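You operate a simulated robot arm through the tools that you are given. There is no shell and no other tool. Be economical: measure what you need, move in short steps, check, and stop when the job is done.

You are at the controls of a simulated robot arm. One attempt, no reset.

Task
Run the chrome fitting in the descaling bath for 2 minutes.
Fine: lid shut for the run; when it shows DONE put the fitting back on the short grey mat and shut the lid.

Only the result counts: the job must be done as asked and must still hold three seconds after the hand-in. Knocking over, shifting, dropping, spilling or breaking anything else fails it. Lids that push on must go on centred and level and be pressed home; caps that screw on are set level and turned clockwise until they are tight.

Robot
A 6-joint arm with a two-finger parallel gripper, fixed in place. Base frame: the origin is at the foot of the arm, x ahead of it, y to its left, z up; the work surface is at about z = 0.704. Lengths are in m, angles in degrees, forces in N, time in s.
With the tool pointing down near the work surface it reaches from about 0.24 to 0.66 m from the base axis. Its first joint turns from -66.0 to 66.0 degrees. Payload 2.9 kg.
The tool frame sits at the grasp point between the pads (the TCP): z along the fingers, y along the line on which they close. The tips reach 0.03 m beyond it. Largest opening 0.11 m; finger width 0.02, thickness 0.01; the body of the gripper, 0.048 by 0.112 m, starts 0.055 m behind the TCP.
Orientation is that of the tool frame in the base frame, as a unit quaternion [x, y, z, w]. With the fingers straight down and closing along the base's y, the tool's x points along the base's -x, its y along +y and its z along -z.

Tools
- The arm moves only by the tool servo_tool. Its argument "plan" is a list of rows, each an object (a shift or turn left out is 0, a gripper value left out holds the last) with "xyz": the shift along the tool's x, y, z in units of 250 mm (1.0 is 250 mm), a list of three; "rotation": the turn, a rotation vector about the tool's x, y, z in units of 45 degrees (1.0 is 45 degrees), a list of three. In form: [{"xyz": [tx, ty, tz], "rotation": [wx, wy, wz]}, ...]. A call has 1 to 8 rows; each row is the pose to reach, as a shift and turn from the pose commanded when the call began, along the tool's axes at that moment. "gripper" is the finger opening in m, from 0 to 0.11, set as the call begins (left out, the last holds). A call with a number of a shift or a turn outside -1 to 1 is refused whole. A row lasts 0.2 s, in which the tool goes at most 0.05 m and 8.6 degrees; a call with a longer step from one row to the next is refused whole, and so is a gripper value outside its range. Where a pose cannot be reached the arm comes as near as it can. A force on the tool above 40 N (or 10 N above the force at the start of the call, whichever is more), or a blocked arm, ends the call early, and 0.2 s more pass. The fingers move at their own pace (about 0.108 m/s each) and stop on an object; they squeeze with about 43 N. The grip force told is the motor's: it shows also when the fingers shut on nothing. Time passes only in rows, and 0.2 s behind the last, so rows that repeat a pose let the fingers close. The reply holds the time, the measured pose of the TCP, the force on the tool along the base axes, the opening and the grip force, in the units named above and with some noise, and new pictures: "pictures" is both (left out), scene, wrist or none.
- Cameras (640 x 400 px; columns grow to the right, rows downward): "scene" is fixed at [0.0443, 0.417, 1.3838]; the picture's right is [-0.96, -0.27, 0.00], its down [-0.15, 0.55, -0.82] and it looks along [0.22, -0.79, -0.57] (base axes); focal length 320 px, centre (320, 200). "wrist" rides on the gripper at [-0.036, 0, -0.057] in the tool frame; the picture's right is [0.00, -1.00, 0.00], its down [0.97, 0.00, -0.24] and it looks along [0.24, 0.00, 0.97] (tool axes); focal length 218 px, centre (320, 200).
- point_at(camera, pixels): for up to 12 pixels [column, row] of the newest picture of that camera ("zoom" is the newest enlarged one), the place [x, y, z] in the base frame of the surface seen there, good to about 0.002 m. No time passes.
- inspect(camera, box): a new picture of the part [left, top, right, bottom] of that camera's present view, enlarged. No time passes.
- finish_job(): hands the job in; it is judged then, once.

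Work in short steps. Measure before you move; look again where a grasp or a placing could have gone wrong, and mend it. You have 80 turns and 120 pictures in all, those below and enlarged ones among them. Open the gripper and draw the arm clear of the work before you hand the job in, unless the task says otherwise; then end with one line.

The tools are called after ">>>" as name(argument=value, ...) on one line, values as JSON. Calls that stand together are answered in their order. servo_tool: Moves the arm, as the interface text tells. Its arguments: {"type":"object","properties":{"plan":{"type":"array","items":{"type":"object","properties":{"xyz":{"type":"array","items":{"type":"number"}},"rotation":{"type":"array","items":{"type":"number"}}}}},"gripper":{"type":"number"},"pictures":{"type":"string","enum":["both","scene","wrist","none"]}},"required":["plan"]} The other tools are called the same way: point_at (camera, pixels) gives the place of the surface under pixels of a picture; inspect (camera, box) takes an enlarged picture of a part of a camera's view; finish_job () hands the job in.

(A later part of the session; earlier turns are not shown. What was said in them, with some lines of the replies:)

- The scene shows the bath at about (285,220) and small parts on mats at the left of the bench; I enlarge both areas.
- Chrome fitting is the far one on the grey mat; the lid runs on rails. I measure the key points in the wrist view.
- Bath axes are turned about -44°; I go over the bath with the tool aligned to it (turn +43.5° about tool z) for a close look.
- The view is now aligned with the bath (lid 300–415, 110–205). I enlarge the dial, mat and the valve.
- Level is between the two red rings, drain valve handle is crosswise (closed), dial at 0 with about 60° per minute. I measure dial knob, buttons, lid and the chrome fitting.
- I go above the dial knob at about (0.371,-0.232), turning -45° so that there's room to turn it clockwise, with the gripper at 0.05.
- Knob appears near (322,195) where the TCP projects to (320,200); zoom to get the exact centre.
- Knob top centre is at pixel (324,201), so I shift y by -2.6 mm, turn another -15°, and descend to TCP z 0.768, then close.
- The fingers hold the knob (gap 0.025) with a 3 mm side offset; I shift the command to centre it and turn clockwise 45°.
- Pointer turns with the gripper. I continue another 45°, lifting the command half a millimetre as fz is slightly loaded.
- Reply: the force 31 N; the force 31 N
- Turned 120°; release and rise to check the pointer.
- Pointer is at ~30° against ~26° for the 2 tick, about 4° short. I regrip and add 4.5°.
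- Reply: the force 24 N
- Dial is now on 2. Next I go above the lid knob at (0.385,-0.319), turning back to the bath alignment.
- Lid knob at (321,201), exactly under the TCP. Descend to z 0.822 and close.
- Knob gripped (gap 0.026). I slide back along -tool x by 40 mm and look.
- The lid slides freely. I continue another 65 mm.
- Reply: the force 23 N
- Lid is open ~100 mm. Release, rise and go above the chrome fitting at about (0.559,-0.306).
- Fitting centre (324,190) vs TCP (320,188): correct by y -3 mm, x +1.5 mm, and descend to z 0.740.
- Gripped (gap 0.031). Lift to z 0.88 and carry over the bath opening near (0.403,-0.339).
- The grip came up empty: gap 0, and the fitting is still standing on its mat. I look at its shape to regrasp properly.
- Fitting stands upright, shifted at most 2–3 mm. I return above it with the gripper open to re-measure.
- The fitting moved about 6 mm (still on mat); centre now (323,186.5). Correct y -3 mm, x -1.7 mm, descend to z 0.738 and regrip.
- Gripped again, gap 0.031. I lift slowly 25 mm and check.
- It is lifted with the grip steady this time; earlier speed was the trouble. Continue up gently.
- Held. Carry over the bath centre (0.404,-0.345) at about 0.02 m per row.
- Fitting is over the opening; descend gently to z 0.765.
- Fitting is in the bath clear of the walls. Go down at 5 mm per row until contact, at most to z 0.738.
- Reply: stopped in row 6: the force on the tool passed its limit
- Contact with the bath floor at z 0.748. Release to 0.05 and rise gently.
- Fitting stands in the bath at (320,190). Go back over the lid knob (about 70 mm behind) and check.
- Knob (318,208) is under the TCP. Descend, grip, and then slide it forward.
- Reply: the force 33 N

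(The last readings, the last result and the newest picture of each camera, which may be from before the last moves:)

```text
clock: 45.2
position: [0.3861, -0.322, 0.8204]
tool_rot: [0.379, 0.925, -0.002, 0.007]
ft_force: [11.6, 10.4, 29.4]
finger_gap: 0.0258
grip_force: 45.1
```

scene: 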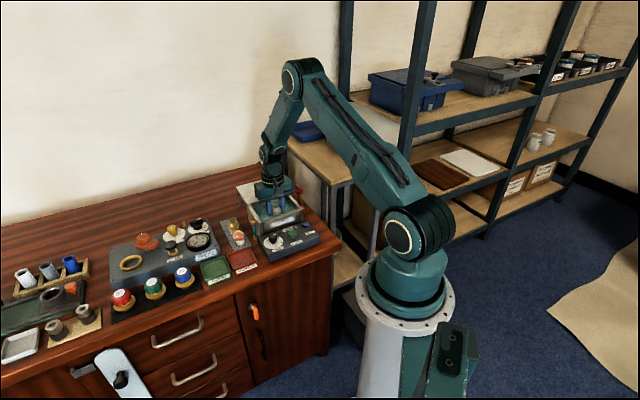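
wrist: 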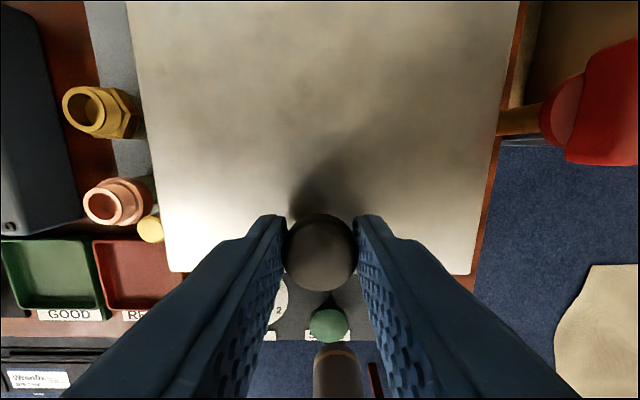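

Lid nearly home (within ~2 mm of the start place); push a further few mm against the stop.

>>> servo_tool(plan=[{"xyz": [0.008, 0, -0.004]}, {"xyz": [0.016, 0, -0.004]}, {"xyz": [0.024, 0, -0.004]}, {"xyz": [0.024, 0, -0.004]}], pictures="scene")

>>> inspect(camera="scene", box=[230, 170, 330, 250])

```text
clock: 46.2
position: [0.3829, -0.3197, 0.821]
tool_rot: [0.379, 0.925, -0.003, 0.008]
ft_force: [30.5, -9.6, -5.9]
finger_gap: 0.026
grip_force: 44.7
```

scene: 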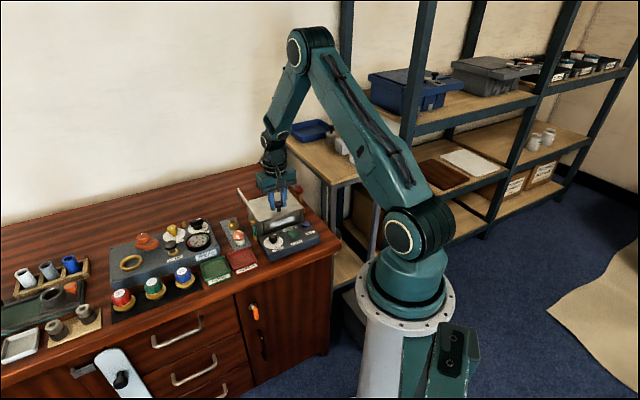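

```text
5.00 times, centred on (280, 210) of scene
```

zoom: 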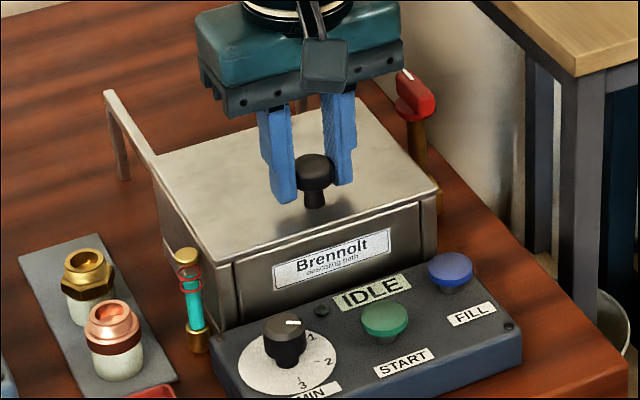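

Lid is shut. Release, rise, and go above START (0.3225,-0.270).

>>> servo_tool(plan=[{"xyz": [0, 0, 0]}, {"xyz": [0, 0, 0]}, {"xyz": [0, 0, -0.12]}, {"xyz": [0, 0, -0.24]}, {"xyz": [0.15, -0.015, -0.24]}, {"xyz": [0.311, -0.029, -0.24]}, {"xyz": [0.311, -0.029, -0.24]}], gripper=0.05, pictures="wrist")

>>> inspect(camera="wrist", box=[220, 100, 440, 240])

```text
clock: 47.8
position: [0.3173, -0.2696, 0.8809]
tool_rot: [0.379, 0.925, -0.001, 0.003]
ft_force: [0.6, 0.1, 0.6]
finger_gap: 0.0499
grip_force: 0.0
```

wrist: 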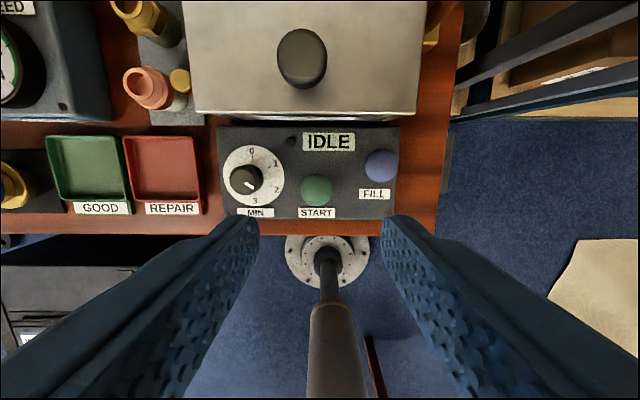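

```text
2.86 times, centred on (330, 170) of wrist
```

zoom: 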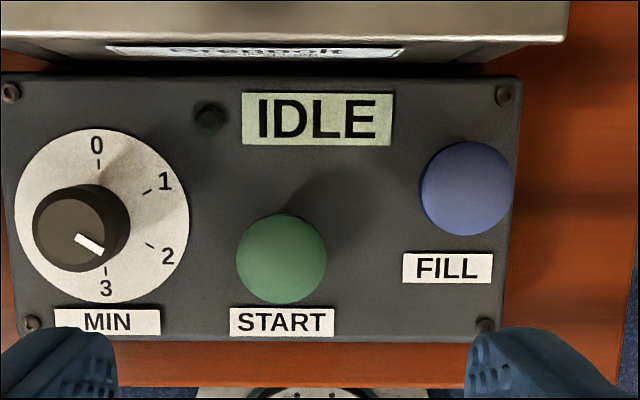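

I zoom the dial once more to be sure of the 2 before starting.

>>> inspect(camera="wrist", box=[220, 140, 290, 210])

```text
5.71 times, centred on (255, 175) of wrist
```

zoom: 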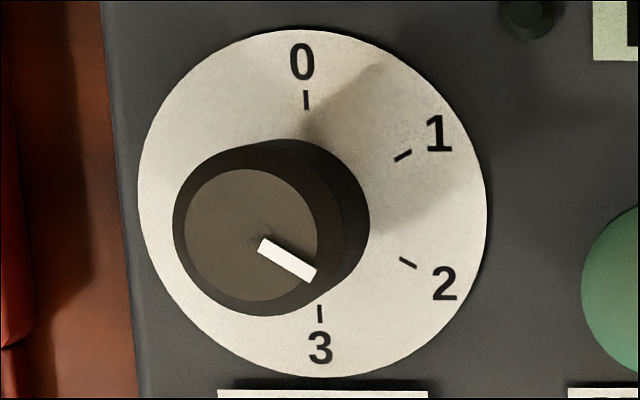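

Dial is on 2 (pointer -31°, tick -32°). Close the gripper, correct by 3 mm and press START.

>>> servo_tool(plan=[{"xyz": [0.006, 0.013, 0.1]}, {"xyz": [0.006, 0.013, 0.2]}, {"xyz": [0.006, 0.013, 0.3]}, {"xyz": [0.006, 0.013, 0.38]}, {"xyz": [0.006, 0.013, 0.4]}, {"xyz": [0.006, 0.013, 0.412]}, {"xyz": [0.006, 0.013, 0.424]}, {"xyz": [0.006, 0.013, 0.436]}], gripper=0.0, pictures="none")

>>> servo_tool(plan=[{"xyz": [0, 0, -0.05]}, {"xyz": [0, 0, -0.2]}, {"xyz": [0, 0, -0.36]}, {"xyz": [0, 0, -0.42]}], pictures="wrist")

```text
clock: 49.7
position: [0.3211, -0.2642, 0.7724]
tool_rot: [0.379, 0.925, -0.001, 0.004]
ft_force: [-5.3, 4.7, 26.5]
finger_gap: 0.0002
grip_force: 37.8
stopped in row 8: the force on the tool passed its limit (the readings are from after the stop); the commanded pose is now the measured one
```

```text
clock: 50.7
position: [0.3199, -0.2658, 0.8777]
tool_rot: [0.379, 0.925, -0.001, 0.004]
ft_force: [0.0, 0.8, 0.6]
finger_gap: 0.0
grip_force: 38.1
```

wrist: 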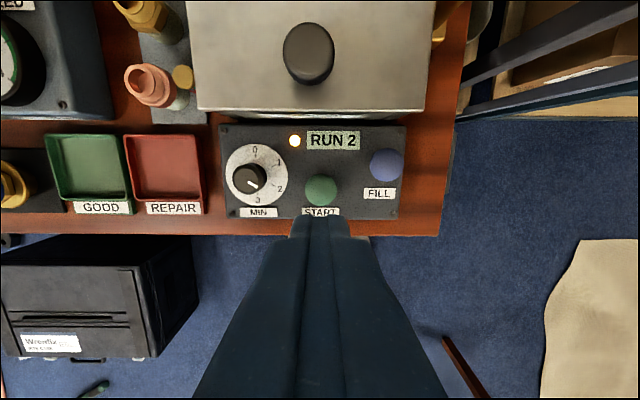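

It shows RUN 2. I wait, moving meanwhile over the lid knob.

>>> servo_tool(plan=[{"xyz": [-0.11, 0.008, -0.02]}, {"xyz": [-0.22, 0.016, -0.02]}, {"xyz": [-0.332, 0.025, -0.02]}, {"xyz": [-0.332, 0.025, -0.02]}, {"xyz": [-0.332, 0.025, -0.02]}, {"xyz": [-0.332, 0.025, -0.02]}, {"xyz": [-0.332, 0.025, -0.02]}, {"xyz": [-0.332, 0.025, -0.02]}], gripper=0.05, pictures="wrist")

>>> inspect(camera="scene", box=[255, 210, 325, 250])

```text
clock: 52.5
position: [0.382, -0.3183, 0.8824]
tool_rot: [0.38, 0.925, 0.0, 0.006]
ft_force: [0.1, 0.7, 0.1]
finger_gap: 0.05
grip_force: 0.0
```

wrist: 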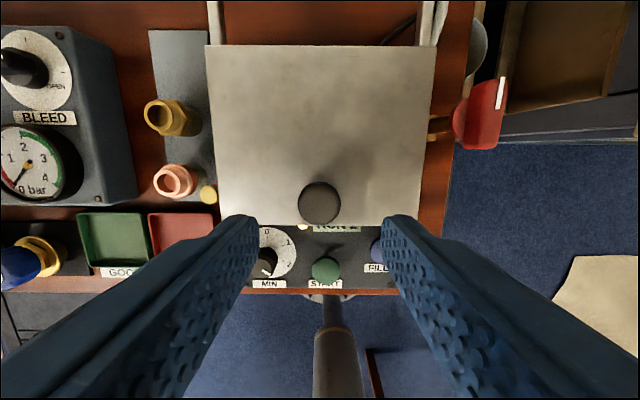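

```text
9.14 times, centred on (290, 230) of scene
```

zoom: 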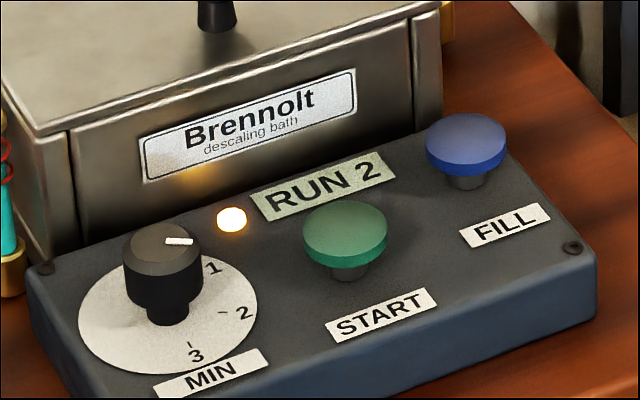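

Still RUN 2; I wait several seconds above the lid with no pictures, then look.

>>> servo_tool(plan=[{}, {}, {}, {}, {}, {}, {}, {}], pictures="none")

>>> servo_tool(plan=[{}, {}, {}, {}, {}, {}, {}, {}], pictures="none")

>>> servo_tool(plan=[{}, {}, {}, {}, {}, {}, {}, {}], pictures="none")

>>> inspect(camera="scene", box=[255, 210, 325, 250])

```text
clock: 54.3
position: [0.3818, -0.3182, 0.8814]
tool_rot: [0.379, 0.925, -0.001, 0.004]
ft_force: [0.3, -0.2, 0.9]
finger_gap: 0.0499
grip_force: 0.1
```

```text
clock: 56.1
position: [0.381, -0.3181, 0.8824]
tool_rot: [0.379, 0.925, -0.001, 0.005]
ft_force: [-0.6, 0.1, 0.0]
finger_gap: 0.05
grip_force: 0.1
```

```text
clock: 57.9
position: [0.3809, -0.3191, 0.8816]
tool_rot: [0.379, 0.925, -0.001, 0.004]
ft_force: [0.6, 0.0, 0.0]
finger_gap: 0.05
grip_force: 0.1
```

```text
9.14 times, centred on (290, 230) of scene
```

zoom: 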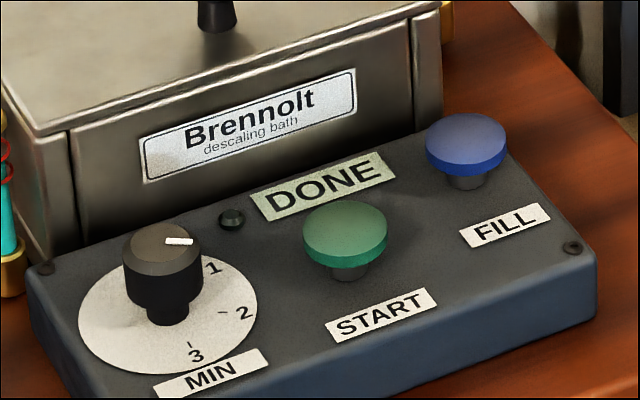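

DONE is shown. I grip the lid knob again and open as before.

>>> servo_tool(plan=[{"xyz": [-0.008, 0.002, 0.1]}, {"xyz": [-0.008, 0.002, 0.2]}, {"xyz": [-0.008, 0.002, 0.242]}, {"xyz": [-0.008, 0.002, 0.242]}], pictures="none")

>>> servo_tool(plan=[{}, {}, {}], gripper=0.0, pictures="none")

>>> servo_tool(plan=[{"xyz": [-0.04, 0, 0]}, {"xyz": [-0.1, 0, 0]}, {"xyz": [-0.16, 0, 0]}, {"xyz": [-0.22, 0, 0]}, {"xyz": [-0.28, 0, 0]}, {"xyz": [-0.34, 0, 0]}, {"xyz": [-0.39, 0, 0]}, {"xyz": [-0.41, 0, 0]}], pictures="wrist")

```text
clock: 58.9
position: [0.3873, -0.3212, 0.8203]
tool_rot: [0.379, 0.925, 0.0, 0.004]
ft_force: [0.2, 0.2, -0.4]
finger_gap: 0.05
grip_force: 0.1
```

```text
clock: 59.7
position: [0.3857, -0.322, 0.8223]
tool_rot: [0.381, 0.925, -0.002, 0.002]
ft_force: [-7.7, -9.1, -2.0]
finger_gap: 0.0261
grip_force: 45.5
```

```text
clock: 61.5
position: [0.4585, -0.3936, 0.821]
tool_rot: [0.381, 0.924, -0.003, 0.004]
ft_force: [-16.0, -16.5, -4.8]
finger_gap: 0.0261
grip_force: 44.6
```

wrist: 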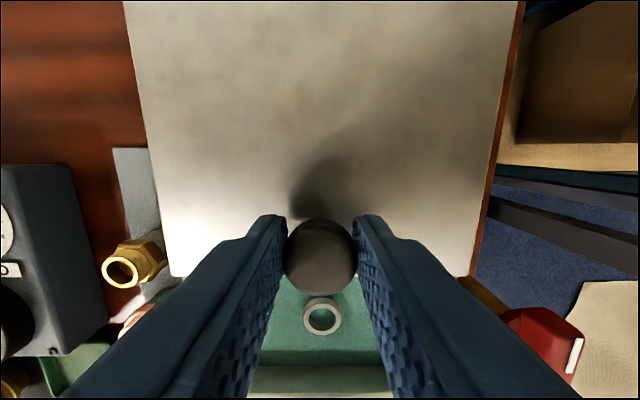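

Lid open again; release, rise and move over the fitting in the bath.

>>> servo_tool(plan=[{}, {}, {"xyz": [0, 0, -0.1]}, {"xyz": [0, 0, -0.23]}, {"xyz": [0.14, 0, -0.23]}, {"xyz": [0.283, 0, -0.23]}, {"xyz": [0.283, 0, -0.23]}], gripper=0.05, pictures="wrist")

>>> inspect(camera="wrist", box=[275, 140, 365, 230])

```text
clock: 63.1
position: [0.4077, -0.3413, 0.8789]
tool_rot: [0.379, 0.925, -0.002, 0.005]
ft_force: [0.5, 0.2, 0.7]
finger_gap: 0.05
grip_force: 0.1
```

wrist: 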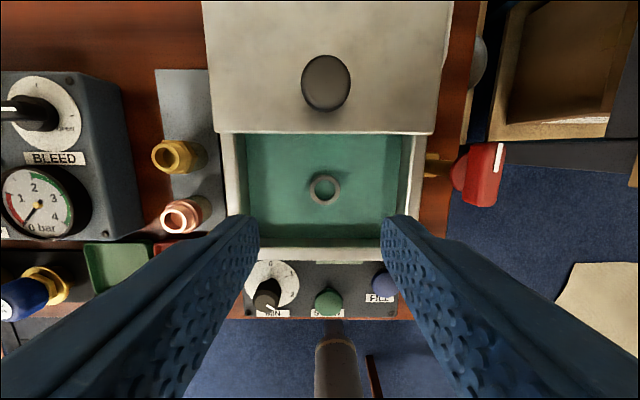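

```text
4.44 times, centred on (320, 185) of wrist
```

zoom: 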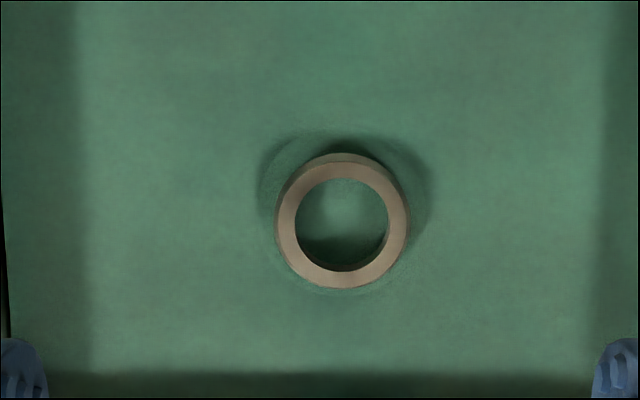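

Fitting rim centre (325,190): shift y -4 mm, descend to z 0.749 and grip.

>>> servo_tool(plan=[{"xyz": [0, -0.017, 0.1]}, {"xyz": [0, -0.017, 0.22]}, {"xyz": [0, -0.017, 0.34]}, {"xyz": [0, -0.017, 0.44]}, {"xyz": [0, -0.017, 0.5]}, {"xyz": [0, -0.017, 0.518]}, {"xyz": [0, -0.017, 0.518]}], pictures="none")

>>> servo_tool(plan=[{}, {}, {}, {}], gripper=0.0, pictures="wrist")

```text
clock: 64.7
position: [0.4077, -0.3464, 0.7483]
tool_rot: [0.38, 0.925, 0.0, 0.005]
ft_force: [-0.4, 0.8, 0.5]
finger_gap: 0.0498
grip_force: 0.1
```

```text
clock: 65.7
position: [0.4063, -0.3477, 0.75]
tool_rot: [0.38, 0.925, -0.001, 0.004]
ft_force: [-0.3, -0.5, 0.4]
finger_gap: 0.0311
grip_force: 43.0
```

wrist: 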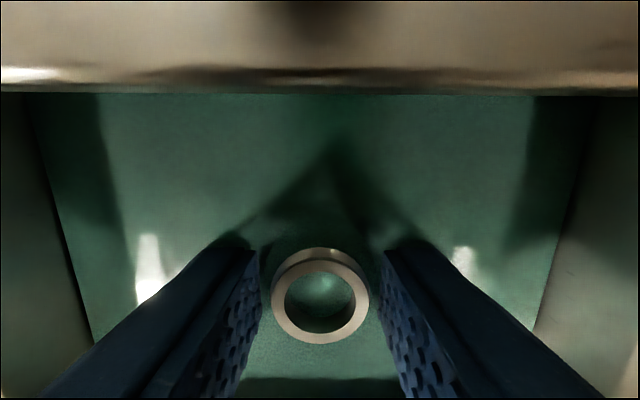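

Gripped (0.031). Lift slowly out of the bath.

>>> servo_tool(plan=[{"xyz": [0, 0, -0.01]}, {"xyz": [0, 0, -0.03]}, {"xyz": [0, 0, -0.06]}, {"xyz": [0, 0, -0.1]}, {"xyz": [0, 0, -0.14]}, {"xyz": [0, 0, -0.18]}, {"xyz": [0, 0, -0.22]}, {"xyz": [0, 0, -0.25]}], pictures="none")

>>> servo_tool(plan=[{"xyz": [0, 0, -0.03]}, {"xyz": [0, 0, -0.07]}, {"xyz": [0, 0, -0.12]}, {"xyz": [0, 0, -0.17]}, {"xyz": [0, 0, -0.2]}, {"xyz": [0, 0, -0.22]}], pictures="wrist")

```text
clock: 67.5
position: [0.4067, -0.3452, 0.8122]
tool_rot: [0.379, 0.925, -0.001, 0.004]
ft_force: [0.3, -0.3, -0.9]
finger_gap: 0.0308
grip_force: 42.8
```

```text
clock: 68.9
position: [0.4048, -0.345, 0.866]
tool_rot: [0.379, 0.925, -0.001, 0.006]
ft_force: [0.0, -0.6, -0.1]
finger_gap: 0.031
grip_force: 42.8
```

wrist: 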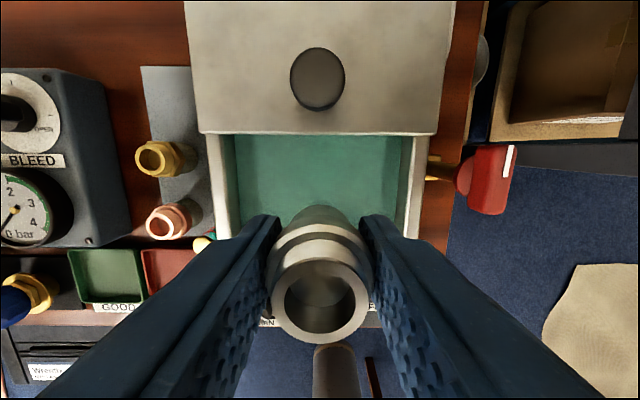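

Held firm. Carry back gently over the original place (0.5605,-0.306).

>>> servo_tool(plan=[{"xyz": [-0.019, 0.031, 0]}, {"xyz": [-0.058, 0.098, 0]}, {"xyz": [-0.107, 0.18, 0]}, {"xyz": [-0.16, 0.267, 0]}, {"xyz": [-0.214, 0.357, 0]}, {"xyz": [-0.264, 0.44, 0]}, {"xyz": [-0.306, 0.51, 0]}, {"xyz": [-0.329, 0.549, 0]}], pictures="wrist")

```text
clock: 70.7
position: [0.5604, -0.3048, 0.8687]
tool_rot: [0.379, 0.926, 0.0, 0.005]
ft_force: [-0.7, 0.6, -0.6]
finger_gap: 0.0306
grip_force: 43.4
```

wrist: 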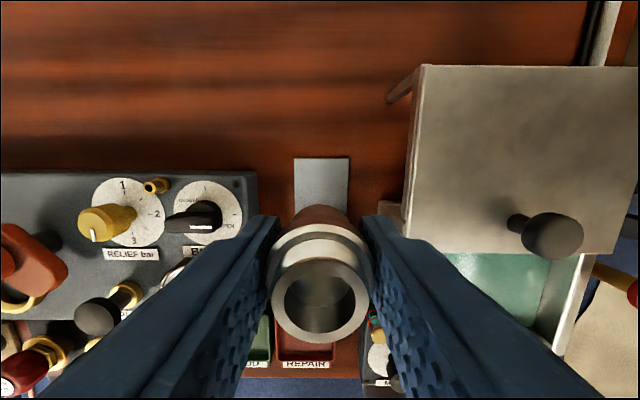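

Over the mat (mat columns 294–349). Descend slowly to z 0.762, then creep to contact.

>>> servo_tool(plan=[{"xyz": [0, 0, 0.04]}, {"xyz": [0, 0, 0.1]}, {"xyz": [0, 0, 0.16]}, {"xyz": [0, 0, 0.22]}, {"xyz": [0, 0, 0.28]}, {"xyz": [0, 0, 0.34]}, {"xyz": [0, 0, 0.39]}, {"xyz": [0, 0, 0.42]}], pictures="wrist")

>>> servo_tool(plan=[{"xyz": [0, 0, 0.016]}, {"xyz": [0, 0, 0.032]}, {"xyz": [0, 0, 0.048]}, {"xyz": [0, 0, 0.06]}, {"xyz": [0, 0, 0.072]}, {"xyz": [0, 0, 0.08]}, {"xyz": [0, 0, 0.088]}, {"xyz": [0, 0, 0.096]}], pictures="wrist")

```text
clock: 72.5
position: [0.5608, -0.3055, 0.7624]
tool_rot: [0.379, 0.925, -0.001, 0.004]
ft_force: [0.8, -0.7, -1.1]
finger_gap: 0.0309
grip_force: 43.1
```

wrist: 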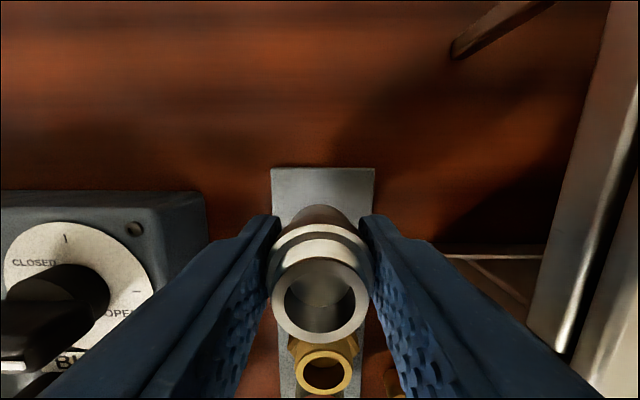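

```text
clock: 74.3
position: [0.5616, -0.3059, 0.7401]
tool_rot: [0.379, 0.925, -0.001, 0.004]
ft_force: [-0.2, 0.2, -0.9]
finger_gap: 0.0309
grip_force: 43.0
```

wrist: 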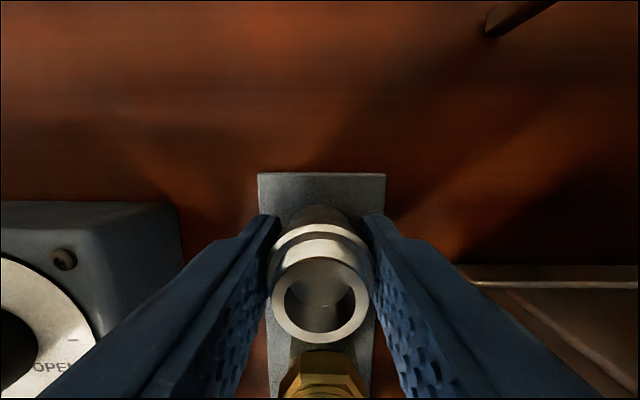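

No contact yet; creep 1 mm per row until the force shows.

>>> servo_tool(plan=[{"xyz": [0, 0, 0.004]}, {"xyz": [0, 0, 0.008]}, {"xyz": [0, 0, 0.012]}, {"xyz": [0, 0, 0.014]}], pictures="none")

```text
clock: 75.3
position: [0.5619, -0.3059, 0.7364]
tool_rot: [0.379, 0.925, -0.001, 0.004]
ft_force: [0.3, 0.2, -0.2]
finger_gap: 0.0305
grip_force: 43.1
```

No contact at 0.7364; I measure how high the rim stands compared with 0.7485 when on the mat.

>>> servo_tool(plan=[{}], pictures="wrist")

>>> inspect(camera="scene", box=[215, 195, 255, 235])

>>> point_at(camera="wrist", pixels=[[278, 300], [362, 300], [320, 338], [300, 328], [265, 190], [378, 190], [320, 180]])

```text
clock: 75.7
position: [0.5606, -0.3058, 0.7357]
tool_rot: [0.379, 0.925, -0.001, 0.004]
ft_force: [-0.6, -0.4, -0.9]
finger_gap: 0.0306
grip_force: 42.8
```

wrist: 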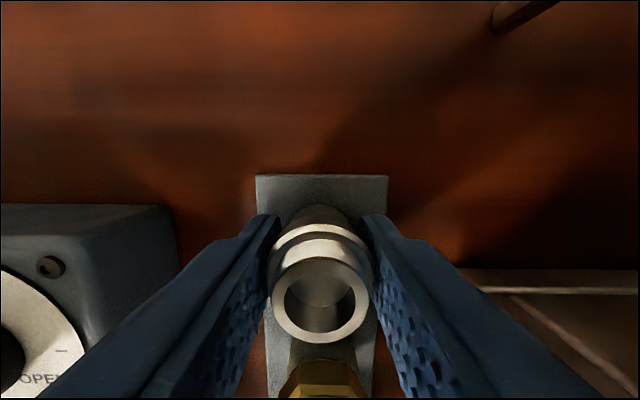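

```text
10.00 times, centred on (235, 215) of scene
```

zoom: 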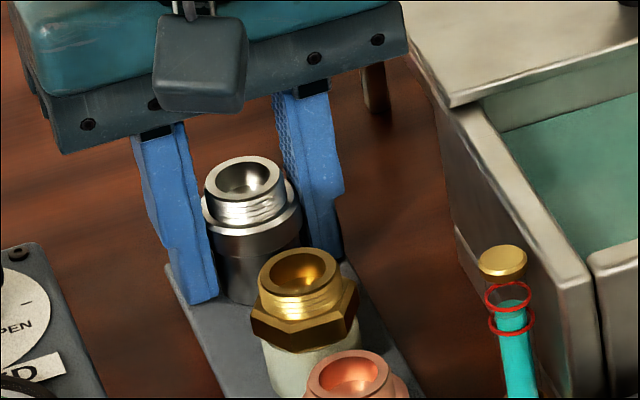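

```text
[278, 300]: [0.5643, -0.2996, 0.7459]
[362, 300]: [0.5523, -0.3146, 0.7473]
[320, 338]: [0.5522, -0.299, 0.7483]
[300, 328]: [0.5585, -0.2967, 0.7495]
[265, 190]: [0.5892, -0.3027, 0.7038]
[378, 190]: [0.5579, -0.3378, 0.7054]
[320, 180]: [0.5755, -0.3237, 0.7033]
```

The lower body is now clean, and the rim is at ~0.748, i.e. on or within 1 mm of the mat. Lower 1 mm more, then release and rise.

>>> servo_tool(plan=[{"xyz": [0, 0, 0.004]}, {"xyz": [0, 0, 0.006]}, {"xyz": [0, 0, 0.006]}], pictures="none")

>>> servo_tool(plan=[{}, {}, {}, {"xyz": [0, 0, -0.06]}, {"xyz": [0, 0, -0.15]}, {"xyz": [0, 0, -0.3]}, {"xyz": [0, 0, -0.46]}, {"xyz": [0, 0, -0.58]}], gripper=0.055, pictures="wrist")

>>> inspect(camera="scene", box=[200, 180, 340, 260])

```text
clock: 76.5
position: [0.5619, -0.305, 0.7363]
tool_rot: [0.379, 0.925, -0.002, 0.004]
ft_force: [-3.6, 3.1, 11.4]
finger_gap: 0.0307
grip_force: 42.8
```

```text
clock: 78.3
position: [0.5583, -0.3046, 0.8804]
tool_rot: [0.38, 0.925, -0.002, 0.004]
ft_force: [-0.1, -0.1, -0.5]
finger_gap: 0.0551
grip_force: 0.1
```

wrist: 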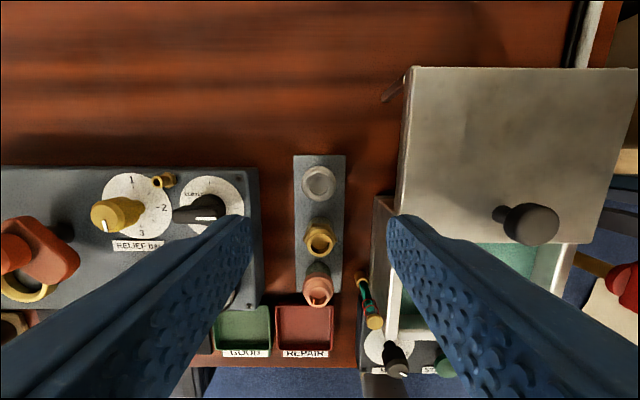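

```text
4.57 times, centred on (270, 220) of scene
```

zoom: 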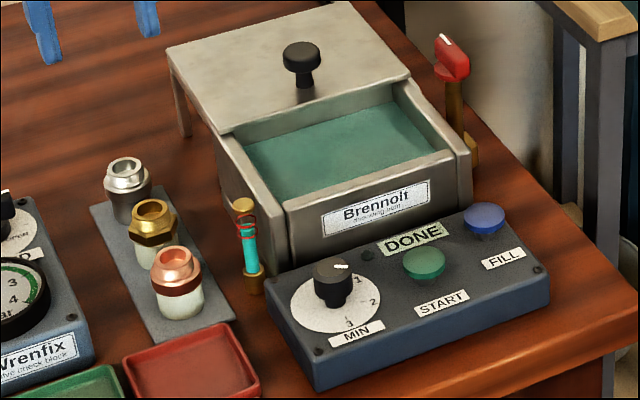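

Fitting stands on the mat. Now move over the lid knob.

>>> servo_tool(plan=[{"xyz": [0.014, -0.18, 0]}, {"xyz": [0.028, -0.36, 0]}, {"xyz": [0.042, -0.539, 0]}, {"xyz": [0.042, -0.539, 0]}], gripper=0.05, pictures="wrist")

```text
clock: 79.3
position: [0.4568, -0.3937, 0.8796]
tool_rot: [0.378, 0.926, 0.0, 0.005]
ft_force: [0.0, -1.1, 0.5]
finger_gap: 0.05
grip_force: 0.0
```

wrist: 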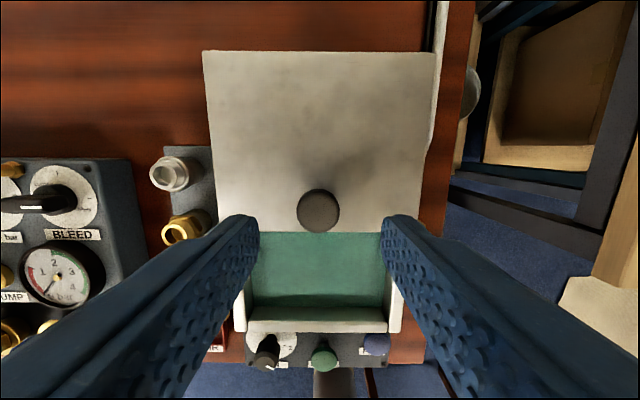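

Knob (318,210) is aligned; descend, grip and slide the lid shut to the stop.

>>> servo_tool(plan=[{"xyz": [0.004, 0.004, 0.1]}, {"xyz": [0.004, 0.004, 0.2]}, {"xyz": [0.004, 0.004, 0.234]}, {"xyz": [0.004, 0.004, 0.234]}], pictures="none")

>>> servo_tool(plan=[{}, {}, {}], gripper=0.0, pictures="none")

>>> servo_tool(plan=[{"xyz": [0.05, 0, 0]}, {"xyz": [0.11, 0, 0]}, {"xyz": [0.17, 0, 0]}, {"xyz": [0.23, 0, 0]}, {"xyz": [0.29, 0, 0]}, {"xyz": [0.35, 0, 0]}, {"xyz": [0.39, 0, 0]}, {"xyz": [0.41, 0, 0]}], pictures="none")

>>> servo_tool(plan=[{"xyz": [0.008, 0, -0.002]}, {"xyz": [0.016, 0, -0.004]}, {"xyz": [0.024, 0, -0.004]}, {"xyz": [0.024, 0, -0.004]}], pictures="none")

```text
clock: 80.3
position: [0.4573, -0.3937, 0.82]
tool_rot: [0.379, 0.925, -0.001, 0.005]
ft_force: [0.4, 0.5, 0.0]
finger_gap: 0.0501
grip_force: 0.1
```

```text
clock: 81.1
position: [0.457, -0.3942, 0.8215]
tool_rot: [0.38, 0.925, -0.001, 0.004]
ft_force: [-2.3, -2.8, -0.9]
finger_gap: 0.0259
grip_force: 44.9
```

```text
clock: 82.9
position: [0.3857, -0.3226, 0.8211]
tool_rot: [0.381, 0.925, -0.002, 0.006]
ft_force: [-9.9, -12.7, 23.0]
finger_gap: 0.026
grip_force: 45.1
```

```text
clock: 83.9
position: [0.3835, -0.3202, 0.8211]
tool_rot: [0.381, 0.925, -0.004, 0.01]
ft_force: [11.7, -33.4, -9.5]
finger_gap: 0.026
grip_force: 45.3
```

Lid is at the stop again (0.3835,-0.320). Release, rise well clear and verify.

>>> servo_tool(plan=[{}, {}, {}, {"xyz": [0, 0, -0.08]}, {"xyz": [0, 0, -0.24]}, {"xyz": [0, 0, -0.42]}, {"xyz": [0, 0, -0.6]}, {"xyz": [0, 0, -0.7]}], gripper=0.06, pictures="wrist")

>>> inspect(camera="scene", box=[200, 180, 340, 260])

```text
clock: 85.7
position: [0.3796, -0.3172, 0.9966]
tool_rot: [0.379, 0.925, 0.0, 0.004]
ft_force: [-0.2, -0.2, -0.3]
finger_gap: 0.0603
grip_force: 0.0
```

wrist: 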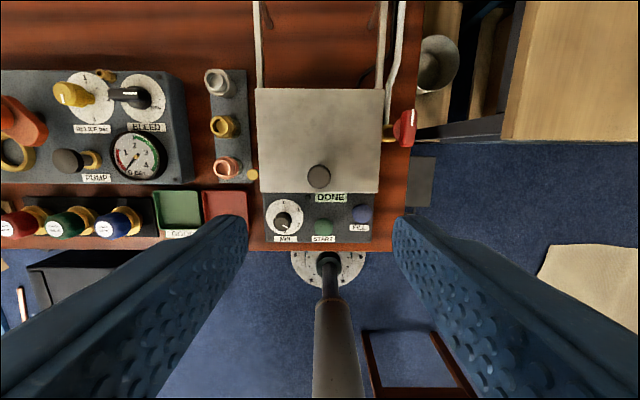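

```text
4.57 times, centred on (270, 220) of scene
```

zoom: 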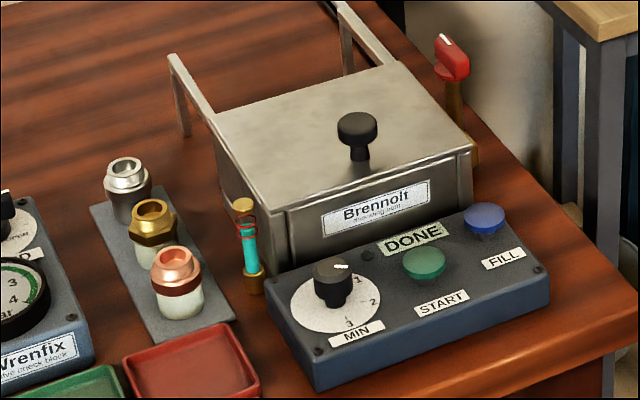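

Lid shut, the fitting clean and upright on the grey mat, DONE shown, and the arm clear with the gripper open: I hand in.

>>> finish_job()

```text
The job is handed in.
```

The chrome fitting ran 2 minutes in the descaling bath with the lid shut, until the display showed DONE. It is now back upright on the short grey mat and the lid is shut. On my first pick-up it slipped from the gripper and shifted about 6 mm on the mat. I regripped it with a slower lift, and after the run I set it back at its original spot.
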